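You operate a simulated robot arm through the tools that you are given. There is no shell and no other tool. Be economical: measure what you need, move in short steps, check, and stop when the job is done.

Carry out the task below with a simulated robot arm. There is one attempt and no reset: what you move stays moved.

JOB
Ready the table for the square: level it by level knob one.
Fine: free the lock to begin and lock it again; stand the square on the level plate; leave level knob two as it is.

It is judged by the outcome, as a careful person would: the job done as asked, and still so three seconds after it is handed in. It fails if anything else is knocked over, pushed out of place, dropped, spilled or broken.

ROBOT AND FRAMES
A 6-joint arm with a two-finger parallel gripper, fixed in place. Base frame: the origin is at the foot of the arm, x ahead of it, y to its left, z up; the work surface is at about z = 0.82. Readings come in m, degrees, newtons and seconds.
With the tool pointing down near the work surface it reaches from about 0.26 to 0.68 m from the base axis. Its first joint turns from -66.0 to 66.0 degrees. Payload 2.9 kg.
Tool frame: the origin (TCP) lies between the finger pads and is the grasp point; the fingertips stand 0.03 m ahead of it; z points along the fingers, y is the line along which they close. Largest opening 0.11 m; finger width 0.02, thickness 0.01; the body of the gripper, 0.048 by 0.112 m, starts 0.055 m behind the TCP.
Orientation is told as [roll, pitch, yaw] about the base's x, y, z axes, in that order, counted from this pose: with the fingers straight down and closing along the base's y, the tool's x points along the base's -x, its y along +y and its z along -z.

CONTROLS
- The arm moves only by the tool step_arm. Its argument "moves" is text: rows parted by semicolons, each of 7 numbers parted by spaces: the turn, a rotation vector about the tool's x, y, z in degrees, then the shift along the tool's x, y, z in m, then the finger opening in m, from 0 to 0.11. In form: wx wy wz tx ty tz gripper; .... A call has 1 to 12 rows; each row shifts and turns the commanded pose from where the row before left it, along the tool's axes as they then stand. Each row takes 0.2 s and may step no farther than 0.05 m and 8.6 degrees from the row before; otherwise, or with a gripper value out of range, the whole call is refused. A pose out of reach is approached as far as the arm can. The call stops where the force on the tool passes 40 N (or 10 N more than at its start, if that is more) or the arm is blocked; 0.2 s more then pass. Each finger travels about 0.108 m/s and halts on what it meets, pressing with about 43 N; the grip force reading is that of the motor and also rises with nothing between the fingers. The clock runs only during rows and for 0.2 s after the last one: add rows that do not move to give the fingers time. The reply holds the time, the measured pose of the TCP, the force on the tool along the base axes, the opening and the grip force, in the units named above and with some noise.
- Cameras (640 x 400 px; columns grow to the right, rows downward): "scene" is fixed at [0.0711, 0.4243, 1.4008]; the picture's right is [-0.82, -0.57, 0.00], its down [-0.24, 0.35, -0.91] and it looks along [0.52, -0.74, -0.42] (base axes); focal length 348 px, centre (320, 200). "wrist" rides on the gripper at [-0.036, 0, -0.057] in the tool frame; the picture's right is [0.00, -1.00, 0.00], its down [0.97, 0.00, -0.24] and it looks along [0.24, 0.00, 0.97] (tool axes); focal length 218 px, centre (320, 200). There is no depth. A picture from a camera that has moved, and an enlarged one, comes with that camera's place and axes in the base frame and with its lens.
- grab_frame(camera): a new picture of that camera. The clock stands still meanwhile.
- zoom(camera, box): a new picture of the part [left, top, right, bottom] of that camera's present view, enlarged. The clock stands still meanwhile.
- job_done(): hands the job in; it is judged then, once.

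Go step by step. Nothing tells you positions but the pictures and the camera data: compare them with the known pose of the tool, close in by small moves and look again before you grip or let go. The budget is 120 turns and 76 pictures, counting those below and the enlarged ones. Unless the task says otherwise, let go and move clear before handing in, and close with one line.

The tools are called after "Call:" by a JSON object that holds its "method" and its "body". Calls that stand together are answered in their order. step_arm: Moves the arm, as the interface text tells. Its arguments: {"type":"object","properties":{"moves":{"type":"string"}},"required":["moves"]} The other tools are called the same way: grab_frame (camera) takes a picture; zoom (camera, box) takes an enlarged picture of a part of a camera's view; job_done () hands the job in.

At the start:

```text
time_s: 0.0
tool_pos: [0.413, -0.3108, 1.1288]
tcp_rot: [0.0, -0.1, 0.0]
ft_force: [-0.2, 0.1, 0.2]
grip_width: 0.11
finger_force: 0.0
```

scene: 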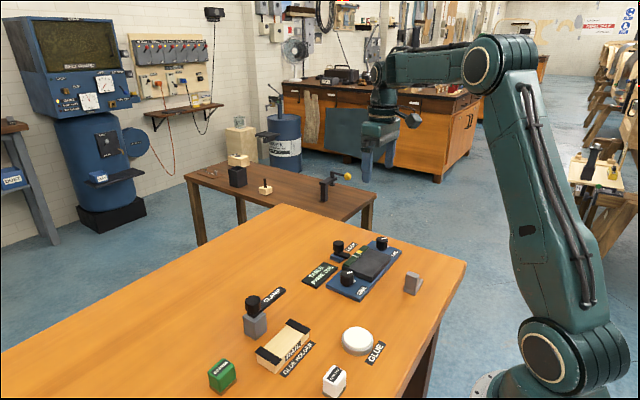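
wrist: 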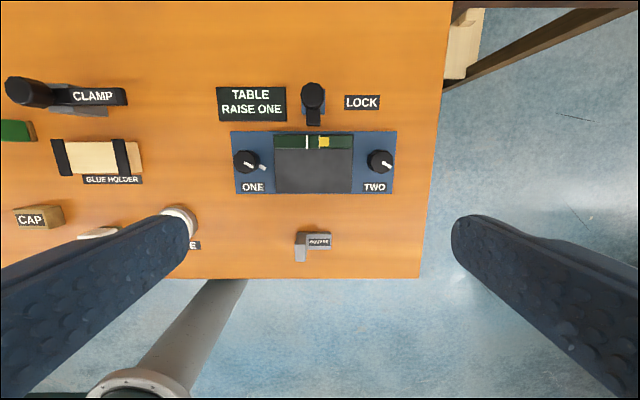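

I see a levelling table with knobs ONE and TWO, a LOCK lever, a bubble/indicator strip, and a square. I'll zoom in for details.

Call:
{"method": "zoom", "body": {"camera": "wrist", "box": [200, 70, 420, 270]}}

Call:
{"method": "zoom", "body": {"camera": "scene", "box": [280, 210, 440, 310]}}

```text
2.00 times, centred on (310, 170) of wrist
camera zoom: at [0.4477, -0.31, 1.186], right [0.0, -1.0, 0.0], down [-0.97, 0.0, 0.24], along [-0.24, 0.0, -0.97], focal length 436 px, centre (340, 260)
```

zoom: 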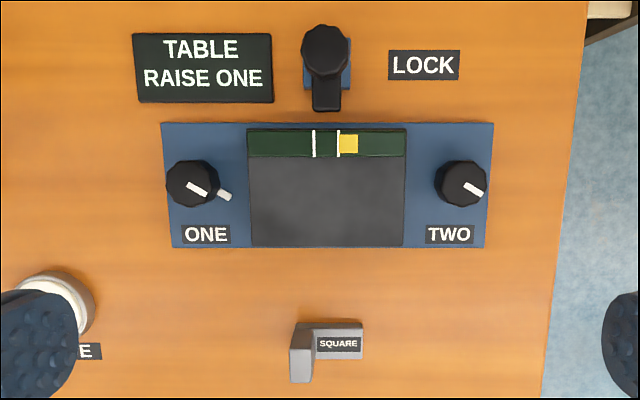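

```text
4.00 times, centred on (360, 260) of scene
camera zoom: at [0.0711, 0.4243, 1.4008], right [-0.82, -0.57, 0.0], down [-0.24, 0.35, -0.91], along [0.52, -0.74, -0.42], focal length 1393 px, centre (160, -40)
```

zoom: 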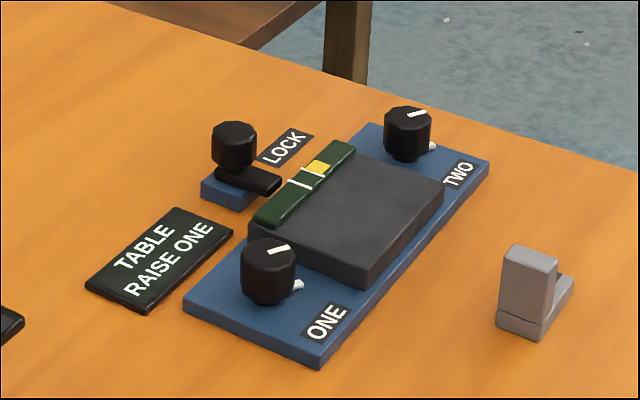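

Estimated: knob ONE ≈ (0.426, -0.203), TWO ≈ (0.426, -0.397), lock knob ≈ (0.51, -0.30), square ≈ (0.28, -0.306). I'll move lower over the lock to see how it works.

Call:
{"method": "step_arm", "body": {"moves": "0 0 0 -0.02 0 0.04 0.11; 0 0 0 -0.02 0 0.04 0.11; 0 0 0 -0.02 0 0.04 0.11; 0 0 0 0 0 0 0.11"}}

Call:
{"method": "grab_frame", "body": {"camera": "wrist"}}

Call:
{"method": "zoom", "body": {"camera": "scene", "box": [310, 225, 390, 275]}}

```text
time_s: 1.0
tool_pos: [0.4718, -0.3097, 1.009]
tcp_rot: [0.0, 0.0, -0.1]
ft_force: [0.1, -0.6, -0.4]
grip_width: 0.1101
finger_force: 0.0
```

```text
71 pictures are left
camera wrist: at [0.508, -0.3107, 1.0667], right [0.0, -1.0, 0.0], down [-0.97, 0.0, 0.24], along [-0.24, 0.0, -0.97], focal length 218 px, centre (320, 200)
```

wrist: 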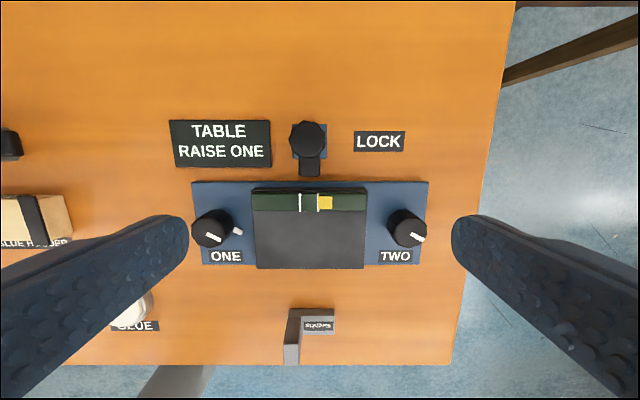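

```text
8.00 times, centred on (350, 250) of scene
camera zoom: at [0.0711, 0.4243, 1.4008], right [-0.82, -0.57, 0.0], down [-0.24, 0.35, -0.91], along [0.52, -0.74, -0.42], focal length 2786 px, centre (80, -200)
```

zoom: 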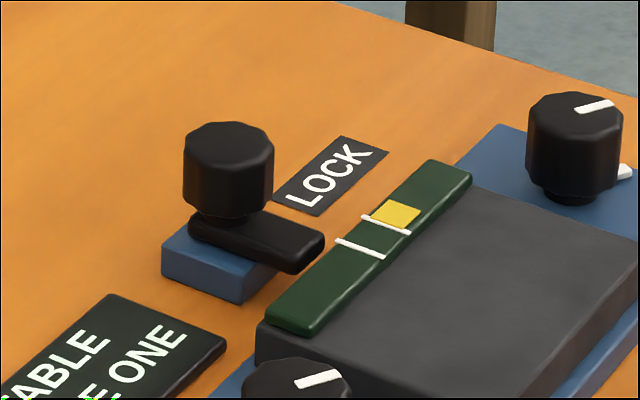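

Lock knob top is at about (0.514, -0.299, 0.875), Ø≈0.033; ONE at (0.425, -0.200, 0.861). I'll move above the lock knob and check alignment.

Call:
{"method": "step_arm", "body": {"moves": "0 0 0 -0.02 0.0055 0.035 0.08; 0 0 0 -0.0222 0.0055 0.035 0.07; 0 0 0 0 0 0 0.07; 0 0 0 0 0 0 0.07"}}

Call:
{"method": "grab_frame", "body": {"camera": "wrist"}}

Call:
{"method": "zoom", "body": {"camera": "scene", "box": [270, 190, 430, 290]}}

```text
time_s: 2.0
tool_pos: [0.5141, -0.2983, 0.9398]
tcp_rot: [0.0, 0.0, 0.0]
ft_force: [-0.4, 0.3, -0.1]
grip_width: 0.0701
finger_force: 0.0
```

```text
69 pictures are left
camera wrist: at [0.5502, -0.299, 0.9974], right [0.0, -1.0, 0.0], down [-0.97, 0.0, 0.24], along [-0.24, 0.0, -0.97], focal length 218 px, centre (320, 200)
```

wrist: 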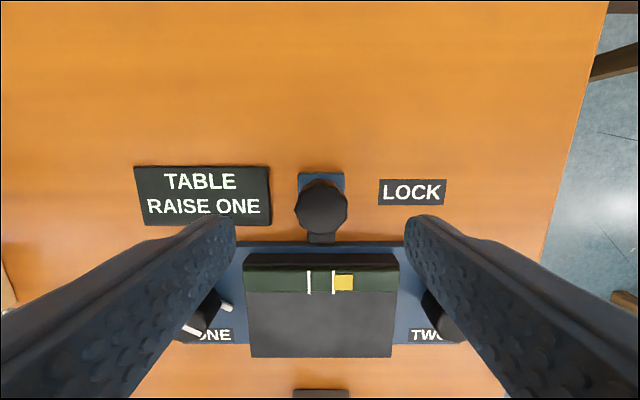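

```text
4.00 times, centred on (350, 240) of scene
camera zoom: at [0.0711, 0.4243, 1.4008], right [-0.82, -0.57, 0.0], down [-0.24, 0.35, -0.91], along [0.52, -0.74, -0.42], focal length 1393 px, centre (200, 40)
```

zoom: 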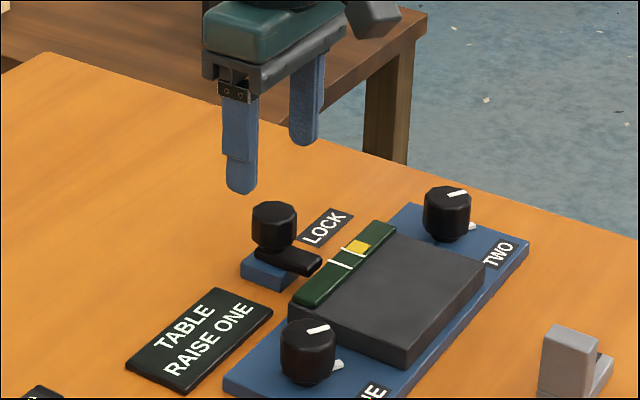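

Aligned within a couple of mm. I lower around the lock knob and close.

Call:
{"method": "step_arm", "body": {"moves": "0 0 0 -0.001 -0.001 0.03 0.07; 0 0 0 0 0 0.028 0.07; 0 0 0 0 0 0 0.05; 0 0 0 0 0 0 0.025; 0 0 0 0 0 0 0.025"}}

Call:
{"method": "grab_frame", "body": {"camera": "wrist"}}

```text
time_s: 3.2
tool_pos: [0.5158, -0.3006, 0.8812]
tcp_rot: [0.0, 0.0, 0.0]
ft_force: [-1.8, 1.6, -1.2]
grip_width: 0.0317
finger_force: 45.1
```

```text
67 pictures are left
camera wrist: at [0.5517, -0.2998, 0.9387], right [0.0, -1.0, 0.0], down [-0.97, 0.0, 0.24], along [-0.24, 0.0, -0.97], focal length 218 px, centre (320, 200)
```

wrist: 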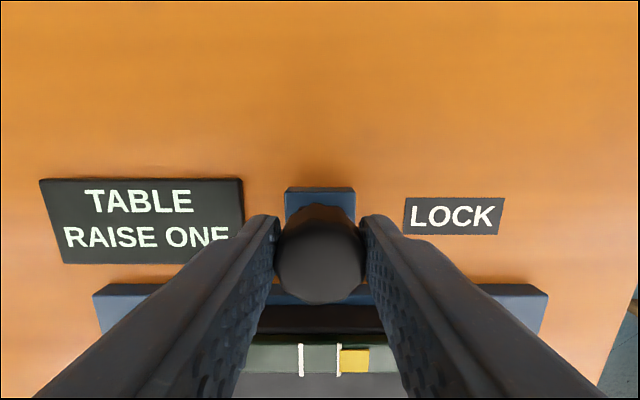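

Gripped. I try a small counter-clockwise turn (seen from above).

Call:
{"method": "step_arm", "body": {"moves": "0 0 -6 0 0 0 0.025; 0 0 -6 0 0 0 0.025; 0 0 0 0 0 0 0.025"}}

Call:
{"method": "zoom", "body": {"camera": "scene", "box": [310, 225, 390, 275]}}

```text
time_s: 4.0
tool_pos: [0.5163, -0.3006, 0.8827]
tcp_rot: [0.1, -0.1, 12.1]
ft_force: [1.4, 6.2, 3.7]
grip_width: 0.0315
finger_force: 45.2
```

```text
8.00 times, centred on (350, 250) of scene
camera zoom: at [0.071, 0.4245, 1.4007], right [-0.82, -0.57, 0.0], down [-0.24, 0.35, -0.91], along [0.52, -0.74, -0.42], focal length 2786 px, centre (80, -200)
```

zoom: 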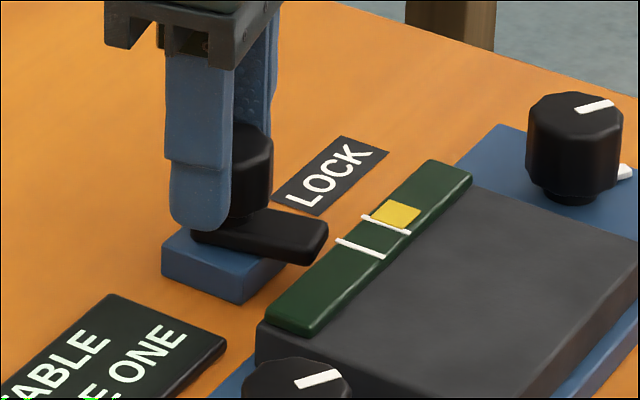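

The lever turns. I continue toward a quarter turn, watching for a stop.

Call:
{"method": "step_arm", "body": {"moves": "0 0 -8 0 0 0 0.025; 0 0 -8 0 0 0 0.025; 0 0 -8 0 0 0 0.025; 0 0 -8 0 0 0 0.025; 0 0 -8 0 0 0 0.025; 0 0 -8 0 0 0 0.025; 0 0 0 0 0 0 0.025"}}

Call:
{"method": "zoom", "body": {"camera": "scene", "box": [310, 225, 390, 275]}}

```text
time_s: 5.6
tool_pos: [0.5143, -0.2989, 0.882]
tcp_rot: [0.2, -0.1, 60.4]
ft_force: [-10.8, 29.5, 20.9]
grip_width: 0.0316
finger_force: 44.8
```

```text
8.00 times, centred on (350, 250) of scene
camera zoom: at [0.0704, 0.4252, 1.4005], right [-0.82, -0.57, 0.0], down [-0.24, 0.34, -0.91], along [0.52, -0.74, -0.42], focal length 2786 px, centre (80, -200)
```

zoom: 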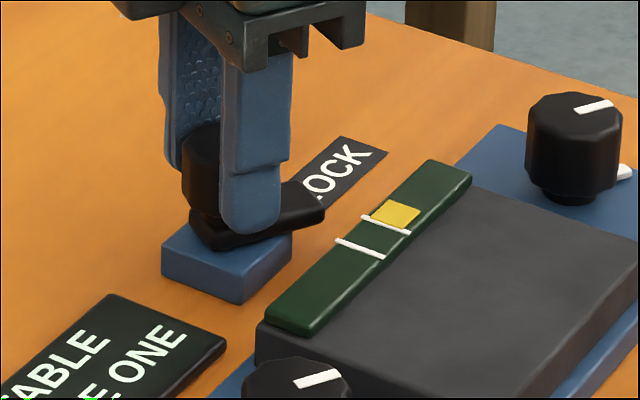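

The lever has turned about 50°, and side force is building, likely from off-axis grip. I'll release and look at where the lever sits.

Call:
{"method": "step_arm", "body": {"moves": "0 0 0 0 0 0 0.06; 0 0 0 0 0 0 0.06; 0 0 0 0 0 -0.04 0.06; 0 0 0 0 0 -0.02 0.06"}}

Call:
{"method": "grab_frame", "body": {"camera": "wrist"}}

Call:
{"method": "zoom", "body": {"camera": "scene", "box": [310, 225, 390, 275]}}

```text
time_s: 6.6
tool_pos: [0.5155, -0.2986, 0.9417]
tcp_rot: [0.1, 0.0, 60.0]
ft_force: [0.3, 0.4, 0.3]
grip_width: 0.0601
finger_force: 0.0
```

```text
64 pictures are left
camera wrist: at [0.5334, -0.2676, 0.9986], right [0.87, -0.5, 0.0], down [-0.49, -0.84, 0.24], along [-0.12, -0.21, -0.97], focal length 218 px, centre (320, 200)
```

wrist: 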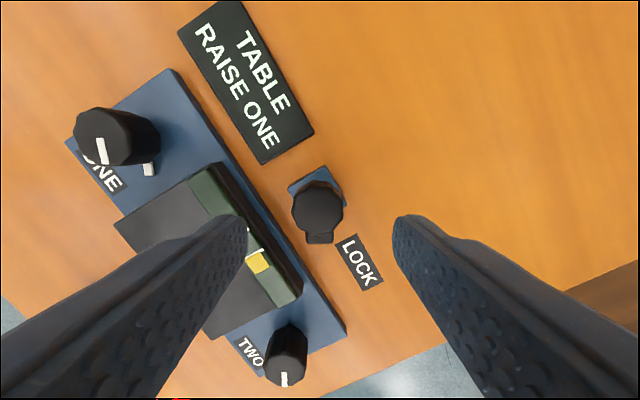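

```text
8.00 times, centred on (350, 250) of scene
camera zoom: at [0.0711, 0.4243, 1.4008], right [-0.82, -0.57, 0.0], down [-0.24, 0.35, -0.91], along [0.52, -0.74, -0.42], focal length 2786 px, centre (80, -200)
```

zoom: 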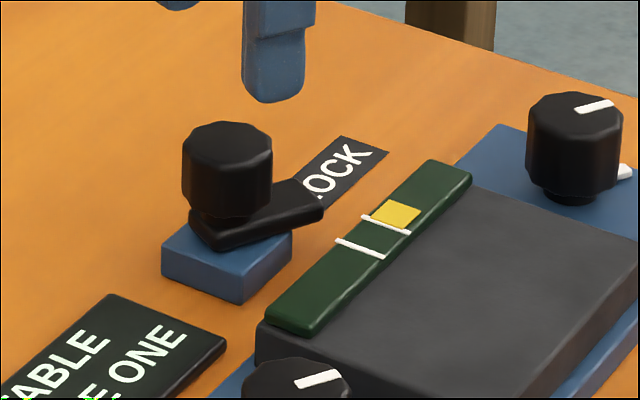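

The lever holds at 60°. I'll re-grip centred and see whether it has further travel.

Call:
{"method": "step_arm", "body": {"moves": "0 0 0 0 0 0.03 0.06; 0 0 0 0 0 0.03 0.06; 0 0 0 0 0 0 0.03; 0 0 0 0 0 0 0.025; 0 0 0 0 0 0 0.025"}}

Call:
{"method": "step_arm", "body": {"moves": "0 0 -6 0 0 0 0.025; 0 0 -6 0 0 0 0.025; 0 0 0 0 0 0 0.025"}}

Call:
{"method": "zoom", "body": {"camera": "scene", "box": [310, 225, 390, 275]}}

```text
time_s: 7.8
tool_pos: [0.5146, -0.2983, 0.8804]
tcp_rot: [0.3, 0.0, 60.0]
ft_force: [-18.7, 10.5, 6.0]
grip_width: 0.0313
finger_force: 45.3
```

```text
time_s: 8.6
tool_pos: [0.5132, -0.3001, 0.8804]
tcp_rot: [0.5, -0.1, 72.1]
ft_force: [-22.5, 17.5, 7.9]
grip_width: 0.0314
finger_force: 45.2
```

```text
8.00 times, centred on (350, 250) of scene
camera zoom: at [0.0704, 0.4248, 1.4007], right [-0.82, -0.57, 0.0], down [-0.24, 0.34, -0.91], along [0.52, -0.74, -0.42], focal length 2786 px, centre (80, -200)
```

zoom: 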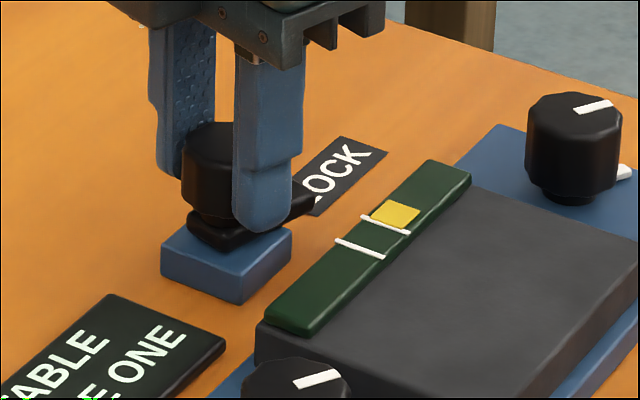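

It still turns freely; I ease the side load and go on to 90°.

Call:
{"method": "step_arm", "body": {"moves": "0 0 0 -0.0005 0.0017 0 0.025; 0 0 -6 0 0 0 0.025; 0 0 -6 0 0 0 0.025; 0 0 -6 0 0 0 0.025; 0 0 0 0 0 0 0.025"}}

Call:
{"method": "zoom", "body": {"camera": "scene", "box": [310, 225, 390, 275]}}

```text
time_s: 9.8
tool_pos: [0.5127, -0.299, 0.8812]
tcp_rot: [0.1, 0.0, 90.0]
ft_force: [-11.9, 11.2, 2.6]
grip_width: 0.0315
finger_force: 45.5
```

```text
8.00 times, centred on (350, 250) of scene
camera zoom: at [0.0707, 0.4245, 1.4007], right [-0.82, -0.57, 0.0], down [-0.24, 0.35, -0.91], along [0.52, -0.74, -0.42], focal length 2786 px, centre (80, -200)
```

zoom: 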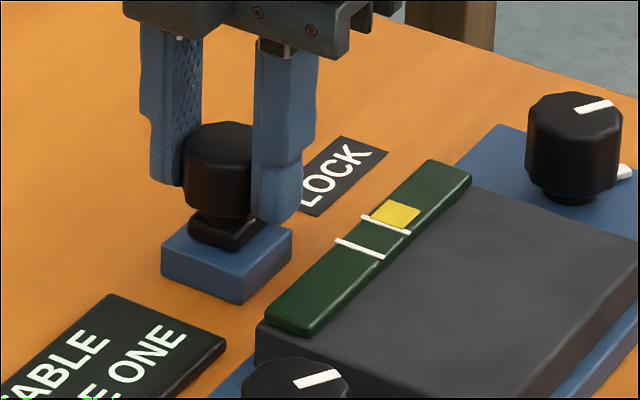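

Lever is at 90°, presumably freed. I release, rise, and move over knob ONE (yaw back to 45° on the way to leave turning room).

Call:
{"method": "step_arm", "body": {"moves": "0 0 0 0 0 0 0.06; 0 0 0 0 0 0 0.06; 0 0 0 0 0 -0.045 0.06; 0 0 0 0 0 -0.04 0.06; 0 0 0 0 0 0 0.06"}}

Call:
{"method": "grab_frame", "body": {"camera": "wrist"}}

```text
time_s: 11.0
tool_pos: [0.5142, -0.2986, 0.9654]
tcp_rot: [0.0, 0.0, 89.9]
ft_force: [-0.8, -0.4, 0.0]
grip_width: 0.0597
finger_force: 0.1
```

```text
60 pictures are left
camera wrist: at [0.5139, -0.2622, 1.0232], right [1.0, 0.0, 0.0], down [0.0, -0.97, 0.24], along [0.0, -0.24, -0.97], focal length 218 px, centre (320, 200)
```

wrist: 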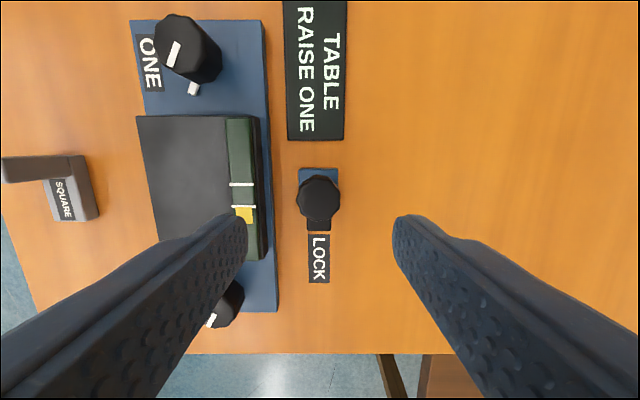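

Now over to knob ONE, at yaw 0.

Call:
{"method": "step_arm", "body": {"moves": "0 0 0 -0.0329 0.0297 0 0.06; 0 0 0 -0.0329 0.0297 0 0.06; 0 0 0 -0.0328 0.0298 0 0.06; 0 0 8.5 0 0 0 0.06; 0 0 8.5 0 0 0 0.06; 0 0 8.5 0 0 0 0.06; 0 0 8.5 0 0 0 0.06; 0 0 8.5 0 0 0 0.06; 0 0 8.5 0 0 0 0.06; 0 0 8.5 0 0 0 0.06; 0 0 8.5 0 0 0 0.06"}}

Call:
{"method": "step_arm", "body": {"moves": "0 0 8.5 0 0 0 0.06; 0 0 8.5 0 0 0 0.06; 0 0 5 0 0 0 0.06; 0 0 0 0 0 0 0.06"}}

Call:
{"method": "grab_frame", "body": {"camera": "wrist"}}

Call:
{"method": "zoom", "body": {"camera": "scene", "box": [280, 210, 440, 310]}}

```text
time_s: 13.4
tool_pos: [0.4235, -0.2014, 0.9644]
tcp_rot: [0.1, -0.1, 21.8]
ft_force: [-0.2, 0.1, 0.6]
grip_width: 0.06
finger_force: 0.1
```

```text
time_s: 14.4
tool_pos: [0.4243, -0.2015, 0.9664]
tcp_rot: [0.0, 0.0, -0.1]
ft_force: [0.2, -0.1, 0.4]
grip_width: 0.0601
finger_force: 0.1
```

```text
59 pictures are left
camera wrist: at [0.4602, -0.2004, 1.0228], right [0.0, -1.0, 0.0], down [-0.97, 0.0, 0.24], along [-0.24, 0.0, -0.97], focal length 218 px, centre (320, 200)
```

wrist: 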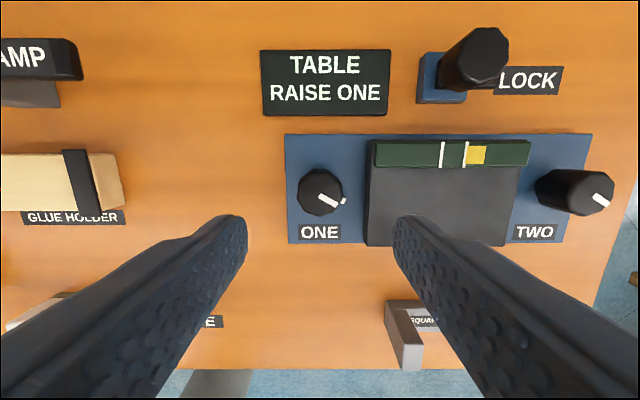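

```text
4.00 times, centred on (360, 260) of scene
camera zoom: at [0.0711, 0.4243, 1.4008], right [-0.82, -0.57, 0.0], down [-0.24, 0.35, -0.91], along [0.52, -0.74, -0.42], focal length 1393 px, centre (160, -40)
```

zoom: 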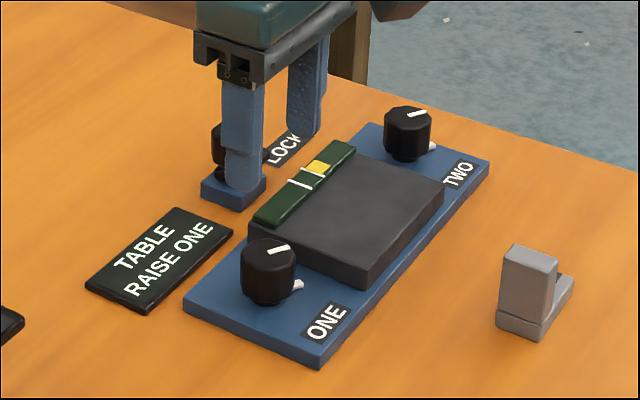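

Aligned on knob ONE (≈0.4263, -0.2005). Lowering and gripping.

Call:
{"method": "step_arm", "body": {"moves": "0 0 0 -0.002 0.0005 0.045 0.06; 0 0 0 0 0 0.043 0.056; 0 0 0 0 0 0 0.056; 0 0 0 0 0 0 0.03; 0 0 0 0 0 0 0.025; 0 0 0 0 0 0 0.025"}}

Call:
{"method": "grab_frame", "body": {"camera": "wrist"}}

```text
time_s: 15.8
tool_pos: [0.4256, -0.1998, 0.8767]
tcp_rot: [0.1, 0.0, -0.1]
ft_force: [1.4, 3.5, -6.6]
grip_width: 0.0335
finger_force: 45.2
```

```text
57 pictures are left
camera wrist: at [0.4618, -0.1998, 0.9348], right [0.0, -1.0, 0.0], down [-0.97, 0.0, 0.24], along [-0.24, 0.0, -0.97], focal length 218 px, centre (320, 200)
```

wrist: 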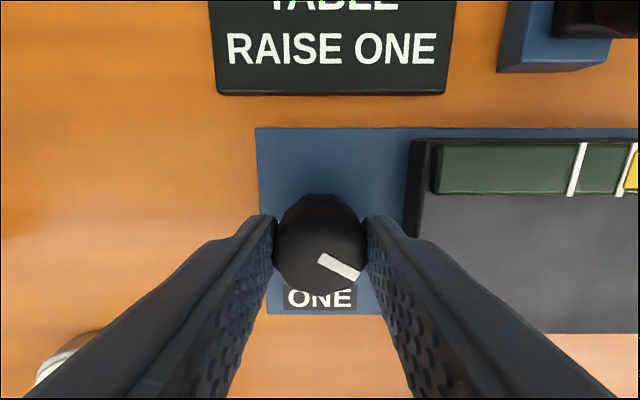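

Gripped. I turn clockwise a little and watch the yellow bubble.

Call:
{"method": "step_arm", "body": {"moves": "0 0 6 0 0 0 0.025; 0 0 6 0 0 0 0.025; 0 0 6 0 0 0 0.025; 0 0 0 0 0 0 0.025"}}

Call:
{"method": "zoom", "body": {"camera": "scene", "box": [310, 225, 390, 275]}}

```text
time_s: 16.8
tool_pos: [0.4262, -0.2001, 0.8767]
tcp_rot: [0.0, 0.1, -18.2]
ft_force: [3.1, 0.4, -15.5]
grip_width: 0.0338
finger_force: 45.1
```

```text
8.00 times, centred on (350, 250) of scene
camera zoom: at [0.0713, 0.4242, 1.4008], right [-0.82, -0.57, 0.0], down [-0.24, 0.35, -0.91], along [0.52, -0.74, -0.42], focal length 2786 px, centre (80, -200)
```

zoom: 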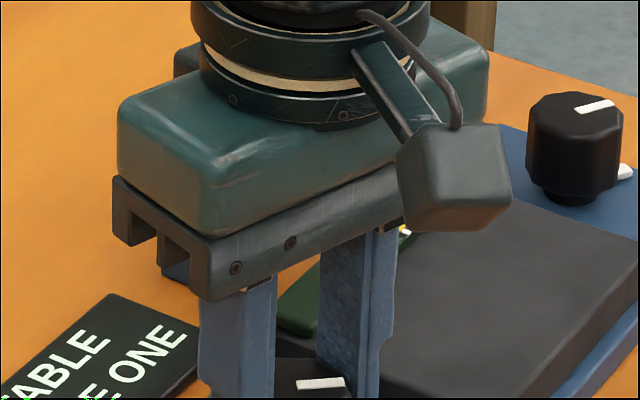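

The bubble is hidden from the scene camera; I check by wrist.

Call:
{"method": "grab_frame", "body": {"camera": "wrist"}}

```text
55 pictures are left
camera wrist: at [0.4601, -0.2113, 0.9348], right [-0.31, -0.95, 0.0], down [-0.92, 0.3, 0.24], along [-0.23, 0.08, -0.97], focal length 218 px, centre (320, 200)
```

wrist: 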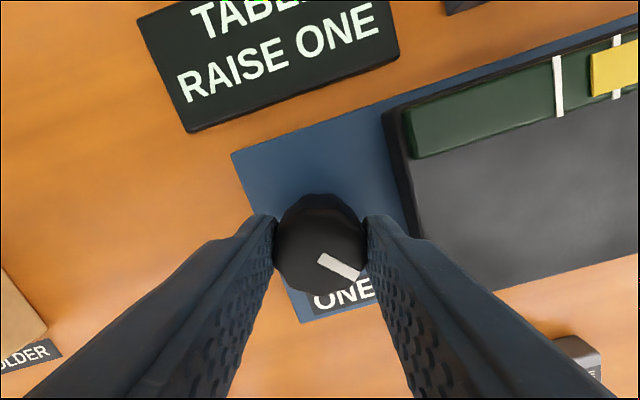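

Clockwise works: the bubble moves toward the marks (offset ~0.88 → ~0.5 of the mark spacing for 18°). I turn about 12° more and check.

Call:
{"method": "step_arm", "body": {"moves": "0 0 6 0 0 0 0.025; 0 0 6 0 0 0 0.025; 0 0 0 0 0 0 0.025"}}

Call:
{"method": "grab_frame", "body": {"camera": "wrist"}}

```text
time_s: 17.6
tool_pos: [0.426, -0.2001, 0.8772]
tcp_rot: [0.0, 0.1, -30.1]
ft_force: [-0.8, -8.9, -14.8]
grip_width: 0.0337
finger_force: 45.4
```

```text
54 pictures are left
camera wrist: at [0.4569, -0.2184, 0.9348], right [-0.5, -0.86, 0.0], down [-0.84, 0.49, 0.24], along [-0.21, 0.12, -0.97], focal length 218 px, centre (320, 200)
```

wrist: 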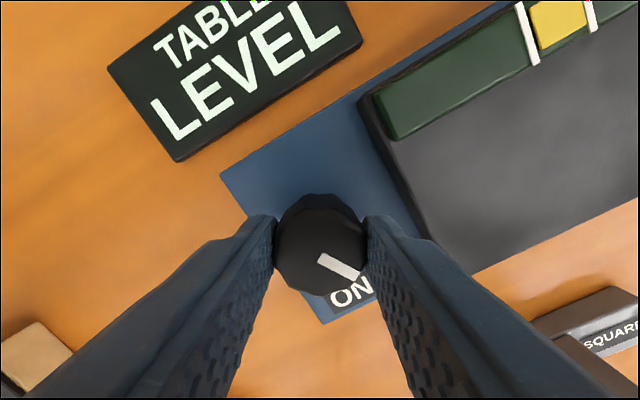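

The sign now reads "TABLE LEVEL" and the bubble sits between the marks. I release, rise, and check from above.

Call:
{"method": "step_arm", "body": {"moves": "0 0 0 0 0 0 0.045; 0 0 0 0 0 0 0.054; 0 0 0 0 0 -0.04 0.054; 0 0 0 0 0 -0.045 0.06; 0 0 -7.5 0 0 -0.015 0.06; 0 0 -7.5 0 0 0 0.06; 0 0 -7.5 0 0 0 0.06; 0 0 -7.5 0 0 0 0.06; 0 0 0 0 0 0 0.06"}}

Call:
{"method": "grab_frame", "body": {"camera": "wrist"}}

```text
time_s: 19.6
tool_pos: [0.4259, -0.1997, 0.9771]
tcp_rot: [0.0, -0.1, 0.1]
ft_force: [0.7, 0.9, 0.2]
grip_width: 0.0601
finger_force: 0.0
```

```text
53 pictures are left
camera wrist: at [0.4623, -0.1997, 1.0352], right [0.0, -1.0, 0.0], down [-0.97, 0.0, 0.24], along [-0.24, 0.0, -0.97], focal length 218 px, centre (320, 200)
```

wrist: 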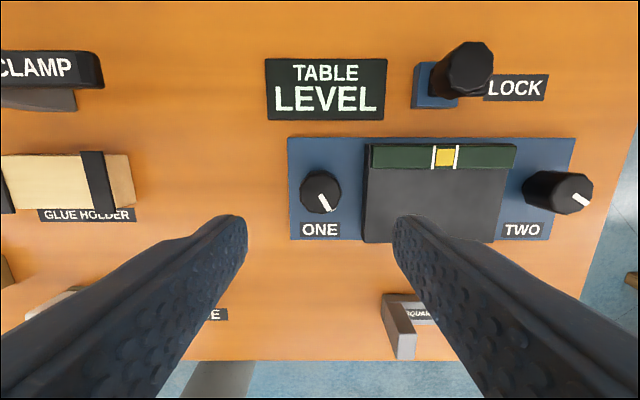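

Level confirmed and centred. Now back to the lock lever with yaw 90° to relock it.

Call:
{"method": "step_arm", "body": {"moves": "0 0 0 -0.0297 -0.0329 0 0.06; 0 0 0 -0.0296 -0.0329 0 0.06; 0 0 0 -0.0296 -0.033 0 0.06; 0 0 -8 0 0 0 0.06; 0 0 -8 0 0 0 0.06; 0 0 -8 0 0 0 0.06; 0 0 -8 0 0 0 0.06; 0 0 -8 0 0 0 0.06; 0 0 -8 0 0 0 0.06; 0 0 -8 0 0 0 0.06"}}

Call:
{"method": "step_arm", "body": {"moves": "0 0 -8 0 0 0 0.06; 0 0 -8 0 0 0 0.06; 0 0 -8 0 0 0 0.06; 0 0 -8 0 0 0 0.06; 0 0 -2 0 0 0 0.06; 0 0 0 0 0 0 0.06"}}

Call:
{"method": "grab_frame", "body": {"camera": "wrist"}}

```text
time_s: 21.8
tool_pos: [0.5155, -0.2982, 0.9776]
tcp_rot: [0.0, 0.0, 56.1]
ft_force: [0.6, 0.2, -0.1]
grip_width: 0.06
finger_force: 0.1
```

```text
time_s: 23.2
tool_pos: [0.5148, -0.2982, 0.9774]
tcp_rot: [0.1, 0.1, 89.9]
ft_force: [-0.2, -0.5, -0.3]
grip_width: 0.06
finger_force: 0.0
```

```text
52 pictures are left
camera wrist: at [0.5152, -0.2624, 1.0349], right [1.0, 0.0, 0.0], down [0.0, -0.97, 0.24], along [0.0, -0.24, -0.97], focal length 218 px, centre (320, 200)
```

wrist: 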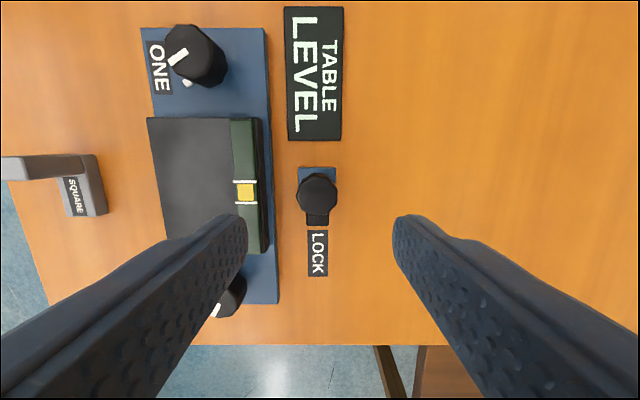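

Aligned; lower, grip, and turn back clockwise.

Call:
{"method": "step_arm", "body": {"moves": "0 0 0 0 0.0013 0.048 0.06; 0 0 0 0 0 0.048 0.06; 0 0 0 0 0 0 0.06; 0 0 0 0 0 0 0.03; 0 0 0 0 0 0 0.025; 0 0 0 0 0 0 0.025"}}

Call:
{"method": "step_arm", "body": {"moves": "0 0 7.5 0 0 0 0.025; 0 0 7.5 0 0 0 0.025; 0 0 7.5 0 0 0 0.025; 0 0 7.5 0 0 0 0.025; 0 0 7.5 0 0 0 0.025; 0 0 7.5 0 0 0 0.025; 0 0 0 0 0 0 0.025"}}

```text
time_s: 24.6
tool_pos: [0.513, -0.298, 0.8826]
tcp_rot: [0.0, -0.2, 89.9]
ft_force: [-8.5, 0.8, 0.5]
grip_width: 0.0314
finger_force: 44.9
```

```text
time_s: 26.2
tool_pos: [0.5139, -0.2979, 0.8803]
tcp_rot: [0.0, -0.1, 44.9]
ft_force: [5.5, 2.2, -5.1]
grip_width: 0.0314
finger_force: 45.0
```

Call:
{"method": "step_arm", "body": {"moves": "0 0 7.5 0 0 0 0.025; 0 0 7.5 0 0 0 0.025; 0 0 7.5 0 0 0 0.025; 0 0 7.5 0 0 0 0.025; 0 0 7.5 0 0 0 0.025; 0 0 7.5 0 0 0 0.025; 0 0 0 0 0 0 0.025"}}

Call:
{"method": "zoom", "body": {"camera": "scene", "box": [310, 225, 390, 275]}}

```text
time_s: 27.8
tool_pos: [0.5136, -0.2993, 0.8826]
tcp_rot: [-0.1, -0.2, -0.2]
ft_force: [21.9, -11.2, -8.2]
grip_width: 0.0313
finger_force: 44.8
```

```text
8.00 times, centred on (350, 250) of scene
camera zoom: at [0.0717, 0.4239, 1.4009], right [-0.82, -0.57, 0.0], down [-0.24, 0.35, -0.91], along [0.52, -0.74, -0.42], focal length 2786 px, centre (80, -200)
```

zoom: 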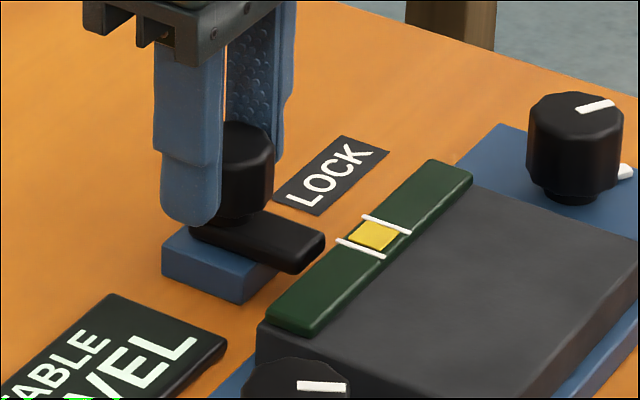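

Lever looks back in its original place. Release, rise and verify.

Call:
{"method": "step_arm", "body": {"moves": "0 0 0 0 0 0 0.06; 0 0 0 0 0 0 0.06; 0 0 0 0 0 -0.045 0.06; 0 0 0 0 0 -0.045 0.06; 0 0 0 0 0 0 0.06"}}

Call:
{"method": "zoom", "body": {"camera": "scene", "box": [310, 225, 390, 275]}}

Call:
{"method": "grab_frame", "body": {"camera": "wrist"}}

```text
time_s: 29.0
tool_pos: [0.513, -0.2999, 0.9712]
tcp_rot: [0.0, 0.0, 0.0]
ft_force: [0.4, -0.6, 0.2]
grip_width: 0.0598
finger_force: 0.1
```

```text
8.00 times, centred on (350, 250) of scene
camera zoom: at [0.0711, 0.4243, 1.4008], right [-0.82, -0.57, 0.0], down [-0.24, 0.35, -0.91], along [0.52, -0.74, -0.42], focal length 2786 px, centre (80, -200)
```

zoom: 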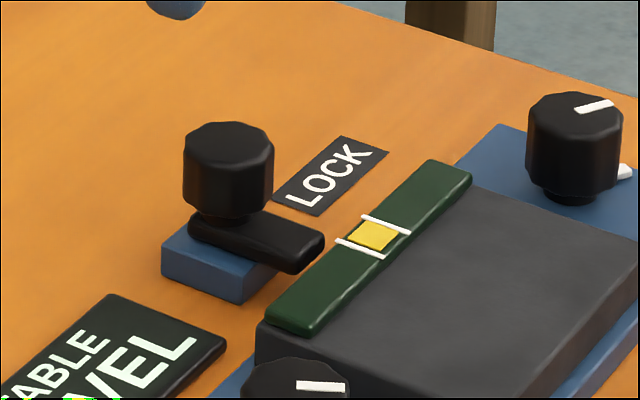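

```text
49 pictures are left
camera wrist: at [0.5489, -0.299, 1.0297], right [0.0, -1.0, 0.0], down [-0.97, 0.0, 0.24], along [-0.24, 0.0, -0.97], focal length 218 px, centre (320, 200)
```

wrist: 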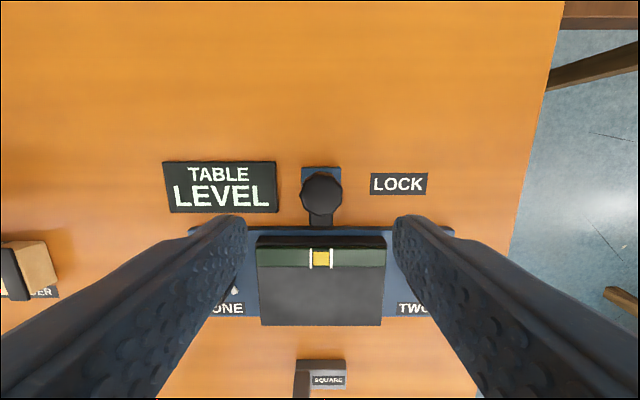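

Lever matches its start position and the table is still level. Next, the square: I move back to view it from above.

Call:
{"method": "step_arm", "body": {"moves": "0 0 0 0.045 0 -0.02 0.08; 0 0 0 0.045 0 -0.01 0.08; 0 0 0 0.045 0 0 0.08; 0 0 0 0.045 -0.005 0 0.08; 0 0 0 0.035 0 0 0.08; 0 0 0 0 0 0 0.08"}}

Call:
{"method": "grab_frame", "body": {"camera": "wrist"}}

Call:
{"method": "zoom", "body": {"camera": "scene", "box": [380, 260, 444, 300]}}

```text
time_s: 30.4
tool_pos: [0.2988, -0.3052, 0.9998]
tcp_rot: [0.0, -0.1, 0.1]
ft_force: [-0.3, 0.1, 1.3]
grip_width: 0.0803
finger_force: 0.0
```

```text
48 pictures are left
camera wrist: at [0.3344, -0.3044, 1.0581], right [0.0, -1.0, 0.0], down [-0.97, 0.0, 0.24], along [-0.24, 0.0, -0.97], focal length 218 px, centre (320, 200)
```

wrist: 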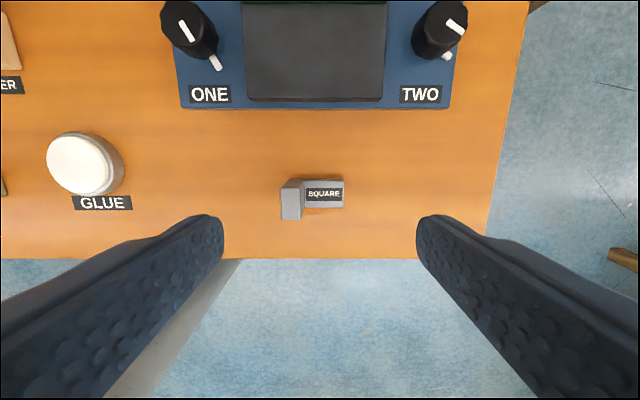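

```text
10.00 times, centred on (412, 280) of scene
camera zoom: at [0.0711, 0.4243, 1.4008], right [-0.82, -0.57, 0.0], down [-0.24, 0.35, -0.91], along [0.52, -0.74, -0.42], focal length 3482 px, centre (-600, -600)
```

zoom: 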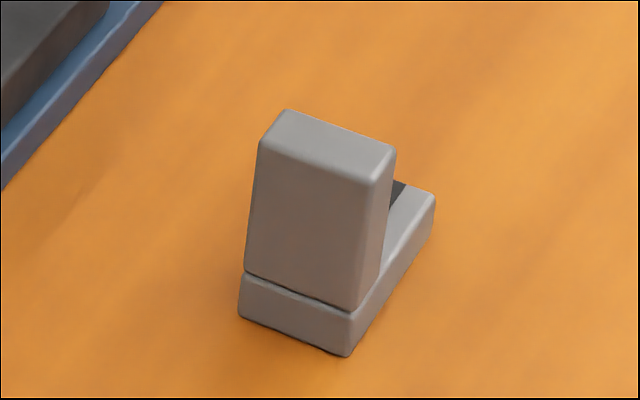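

Call:
{"method": "zoom", "body": {"camera": "wrist", "box": [260, 155, 372, 225]}}

```text
5.71 times, centred on (316, 190) of wrist
camera zoom: at [0.3344, -0.3044, 1.0581], right [0.0, -1.0, 0.0], down [-0.97, 0.0, 0.24], along [-0.24, 0.0, -0.97], focal length 1247 px, centre (343, 257)
```

zoom: 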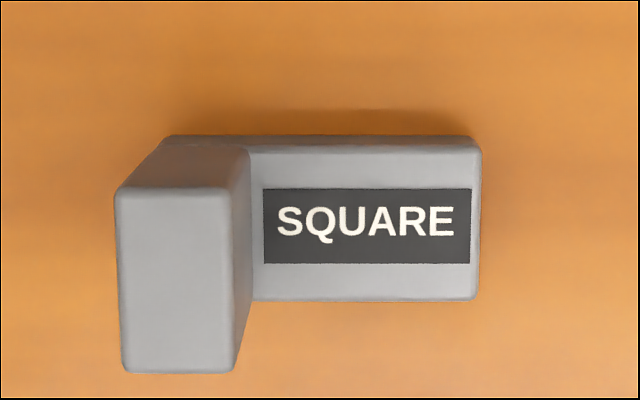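

Square: foot x 0.270–0.299, y −0.270 to −0.330; upright at the +y end, ~19 mm thick, top z≈0.871. Level plate free area is centred at about (0.408, −0.300), top z≈0.85. I'll hover over the upright.

Call:
{"method": "step_arm", "body": {"moves": "0 0 0 0.0148 0.0257 0 0.06; 0 0 0 0 0 0.04 0.05; 0 0 0 0 0 0.03 0.05; 0 0 0 0 0 0 0.05"}}

Call:
{"method": "grab_frame", "body": {"camera": "wrist"}}

Call:
{"method": "zoom", "body": {"camera": "scene", "box": [350, 230, 462, 300]}}

```text
time_s: 31.4
tool_pos: [0.2823, -0.2778, 0.9316]
tcp_rot: [0.0, -0.1, 0.1]
ft_force: [0.2, -1.3, 0.6]
grip_width: 0.0504
finger_force: 0.0
```

```text
45 pictures are left
camera wrist: at [0.3193, -0.2787, 0.9887], right [0.0, -1.0, 0.0], down [-0.97, 0.0, 0.24], along [-0.24, 0.0, -0.97], focal length 218 px, centre (320, 200)
```

wrist: 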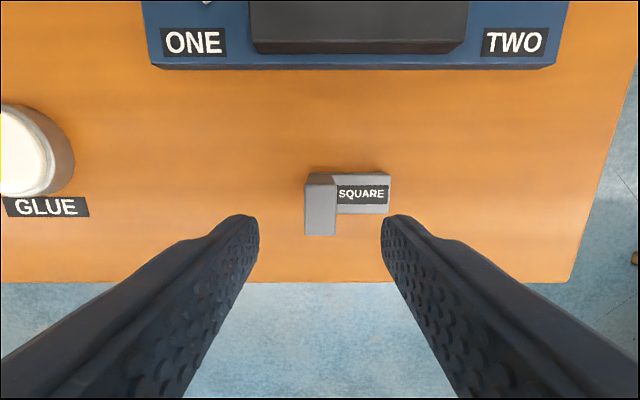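

```text
5.71 times, centred on (406, 265) of scene
camera zoom: at [0.0711, 0.4243, 1.4008], right [-0.82, -0.57, 0.0], down [-0.24, 0.35, -0.91], along [0.52, -0.74, -0.42], focal length 1990 px, centre (-171, -171)
```

zoom: 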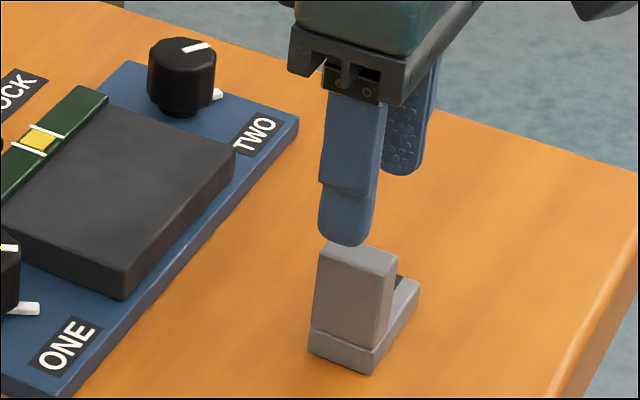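

Aligned. Lower around the upright and grip.

Call:
{"method": "step_arm", "body": {"moves": "0 0 0 -0.0015 -0.0005 0.032 0.05; 0 0 0 0 0 0.0305 0.05; 0 0 0 0 0 0 0.05; 0 0 0 0 0 0 0.03; 0 0 0 0 0 0 0.012; 0 0 0 0 0 0 0.012"}}

Call:
{"method": "zoom", "body": {"camera": "scene", "box": [350, 230, 462, 300]}}

```text
time_s: 32.8
tool_pos: [0.2844, -0.278, 0.8694]
tcp_rot: [0.2, 0.2, 0.0]
ft_force: [0.4, -0.4, -0.1]
grip_width: 0.0174
finger_force: 42.7
```

```text
5.71 times, centred on (406, 265) of scene
camera zoom: at [0.0711, 0.4242, 1.4008], right [-0.82, -0.57, 0.0], down [-0.24, 0.35, -0.91], along [0.52, -0.74, -0.42], focal length 1990 px, centre (-171, -171)
```

zoom: 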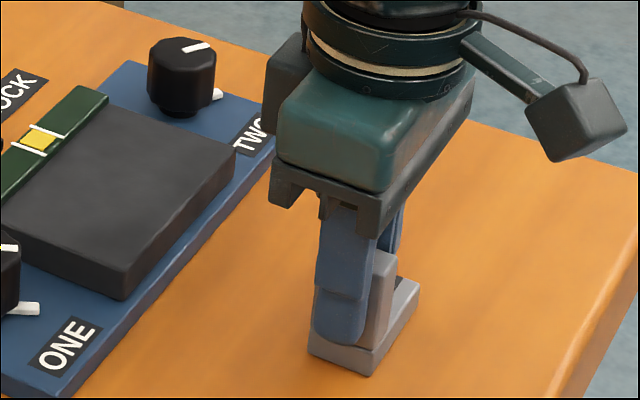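

Gripped at 17 mm. Lift 6 cm and carry forward over the plate.

Call:
{"method": "step_arm", "body": {"moves": "0 0 0 0 0 -0.03 0.012; 0 0 0 0 0 -0.03 0.012; 0 0 0 -0.031 0 0 0.012; 0 0 0 -0.031 0 0 0.012; 0 0 0 -0.031 0 0 0.012; 0 0 0 -0.03 0 0 0.012; 0 0 0 0 0 0 0.012"}}

Call:
{"method": "grab_frame", "body": {"camera": "wrist"}}

Call:
{"method": "zoom", "body": {"camera": "scene", "box": [300, 200, 444, 290]}}

```text
time_s: 34.4
tool_pos: [0.4073, -0.2778, 0.9299]
tcp_rot: [0.0, 0.0, 0.0]
ft_force: [0.0, 0.3, -3.5]
grip_width: 0.0176
finger_force: 42.8
```

```text
42 pictures are left
camera wrist: at [0.4432, -0.2778, 0.9868], right [0.0, -1.0, 0.0], down [-0.97, 0.0, 0.24], along [-0.24, 0.0, -0.97], focal length 218 px, centre (320, 200)
```

wrist: 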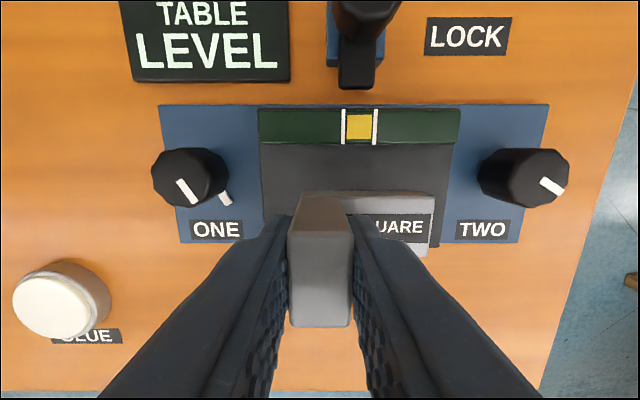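

```text
4.44 times, centred on (372, 245) of scene
camera zoom: at [0.0711, 0.4242, 1.4008], right [-0.82, -0.57, 0.0], down [-0.24, 0.35, -0.91], along [0.52, -0.74, -0.42], focal length 1548 px, centre (89, 0)
```

zoom: 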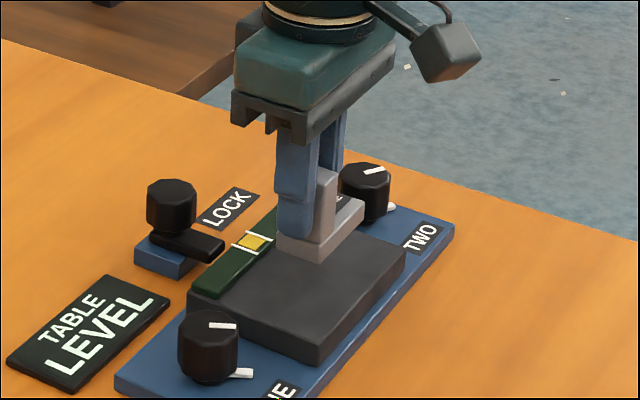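

The square hangs level over the plate. Lower most of the way, then creep to contact.

Call:
{"method": "step_arm", "body": {"moves": "0 0 0 0 0 0.015 0.012; 0 0 0 0 0 0.011 0.012; 0 0 0 0 0 0 0.012"}}

Call:
{"method": "zoom", "body": {"camera": "scene", "box": [330, 225, 410, 275]}}

```text
time_s: 35.2
tool_pos: [0.408, -0.2789, 0.9013]
tcp_rot: [0.1, 0.0, -0.1]
ft_force: [-0.3, -0.3, -2.9]
grip_width: 0.0177
finger_force: 43.0
```

```text
8.00 times, centred on (370, 250) of scene
camera zoom: at [0.0711, 0.4242, 1.4008], right [-0.82, -0.57, 0.0], down [-0.24, 0.35, -0.91], along [0.52, -0.74, -0.42], focal length 2786 px, centre (-80, -200)
```

zoom: 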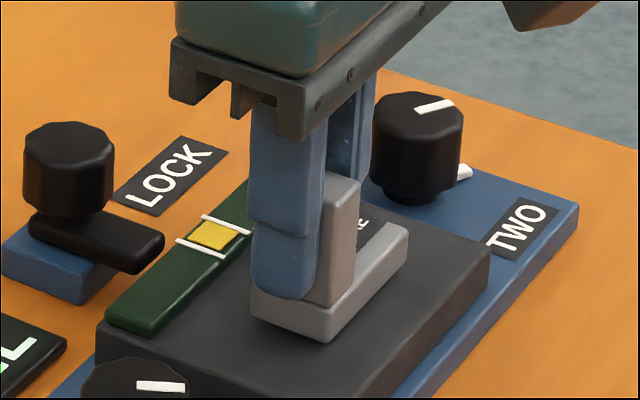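

Call:
{"method": "step_arm", "body": {"moves": "0 0 0 0 0 0.002 0.012; 0 0 0 0 0 0 0.012"}}

Call:
{"method": "step_arm", "body": {"moves": "0 0 0 0 0 0.001 0.012; 0 0 0 0 0 0 0.012"}}

```text
time_s: 35.8
tool_pos: [0.4078, -0.2767, 0.9009]
tcp_rot: [0.1, 0.0, -0.1]
ft_force: [-0.6, 0.1, -3.7]
grip_width: 0.0176
finger_force: 42.6
```

```text
time_s: 36.4
tool_pos: [0.4077, -0.2785, 0.8989]
tcp_rot: [-0.1, 0.0, 0.0]
ft_force: [0.1, 0.2, -2.8]
grip_width: 0.018
finger_force: 43.6
```

Not touching yet (force still just the weight). I keep creeping.

Call:
{"method": "step_arm", "body": {"moves": "0 0 0 0 0 0.001 0.012; 0 0 0 0 0 0 0.012"}}

Call:
{"method": "step_arm", "body": {"moves": "0 0 0 0 0 0.001 0.012; 0 0 0 0 0 0 0.012"}}

```text
time_s: 37.0
tool_pos: [0.408, -0.2782, 0.8996]
tcp_rot: [0.0, -0.1, 0.0]
ft_force: [-0.5, 0.3, -1.9]
grip_width: 0.0178
finger_force: 43.2
```

```text
time_s: 37.6
tool_pos: [0.4079, -0.2786, 0.8993]
tcp_rot: [0.1, -0.1, 0.0]
ft_force: [-5.3, 3.8, 15.0]
grip_width: 0.0177
finger_force: 43.0
```

Contact. I ease back slightly, then open and rise.

Call:
{"method": "step_arm", "body": {"moves": "0 0 0 0 0 -0.001 0.012; 0 0 0 0 0 0 0.022; 0 0 0 0 0 0 0.05; 0 0 0 0 0 0 0.05; 0 0 0 0 0 -0.04 0.05; 0 0 0 0 0 -0.045 0.05; 0 0 0 0.04 0 -0.02 0.05; 0 0 0 0.04 0 -0.02 0.05; 0 0 0 0 0 0 0.05"}}

Call:
{"method": "grab_frame", "body": {"camera": "wrist"}}

Call:
{"method": "zoom", "body": {"camera": "scene", "box": [300, 210, 444, 300]}}

Call:
{"method": "grab_frame", "body": {"camera": "scene"}}

```text
time_s: 39.6
tool_pos: [0.3293, -0.278, 1.0234]
tcp_rot: [0.2, 0.0, 0.0]
ft_force: [-0.8, 0.1, -0.1]
grip_width: 0.0501
finger_force: 0.2
```

```text
39 pictures are left
camera wrist: at [0.3642, -0.2783, 1.0817], right [0.0, -1.0, 0.0], down [-0.97, 0.0, 0.24], along [-0.24, 0.0, -0.97], focal length 218 px, centre (320, 200)
```

wrist: 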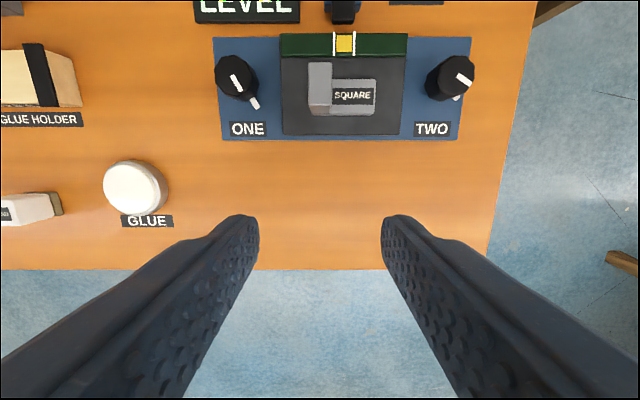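

```text
4.44 times, centred on (372, 255) of scene
camera zoom: at [0.071, 0.4243, 1.4008], right [-0.82, -0.57, 0.0], down [-0.24, 0.35, -0.91], along [0.52, -0.74, -0.42], focal length 1548 px, centre (89, -44)
```

zoom: 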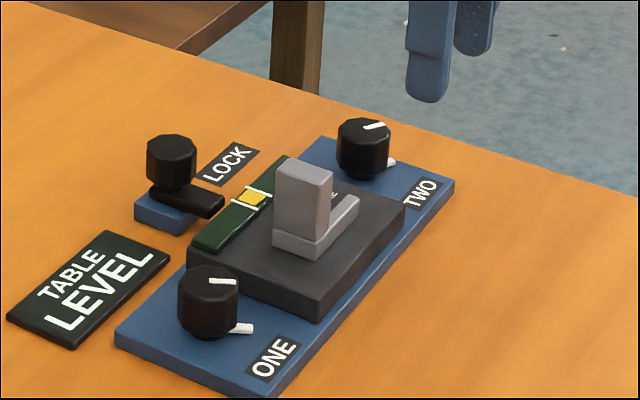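

```text
37 pictures are left
```

scene: 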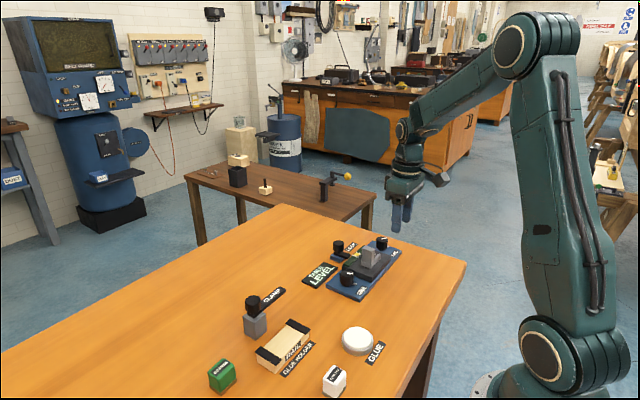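

The square stands upright on the level plate. The sign reads TABLE LEVEL with the bubble centred, the lock is back in its starting position, knob TWO is untouched, and the arm is clear, so I hand in.

Call:
{"method": "job_done", "body": {}}

```text
The job is handed in.
```

The job is handed in: I freed the lock, levelled the table with knob one, locked it again and stood the square on the level plate, leaving knob two as it was.
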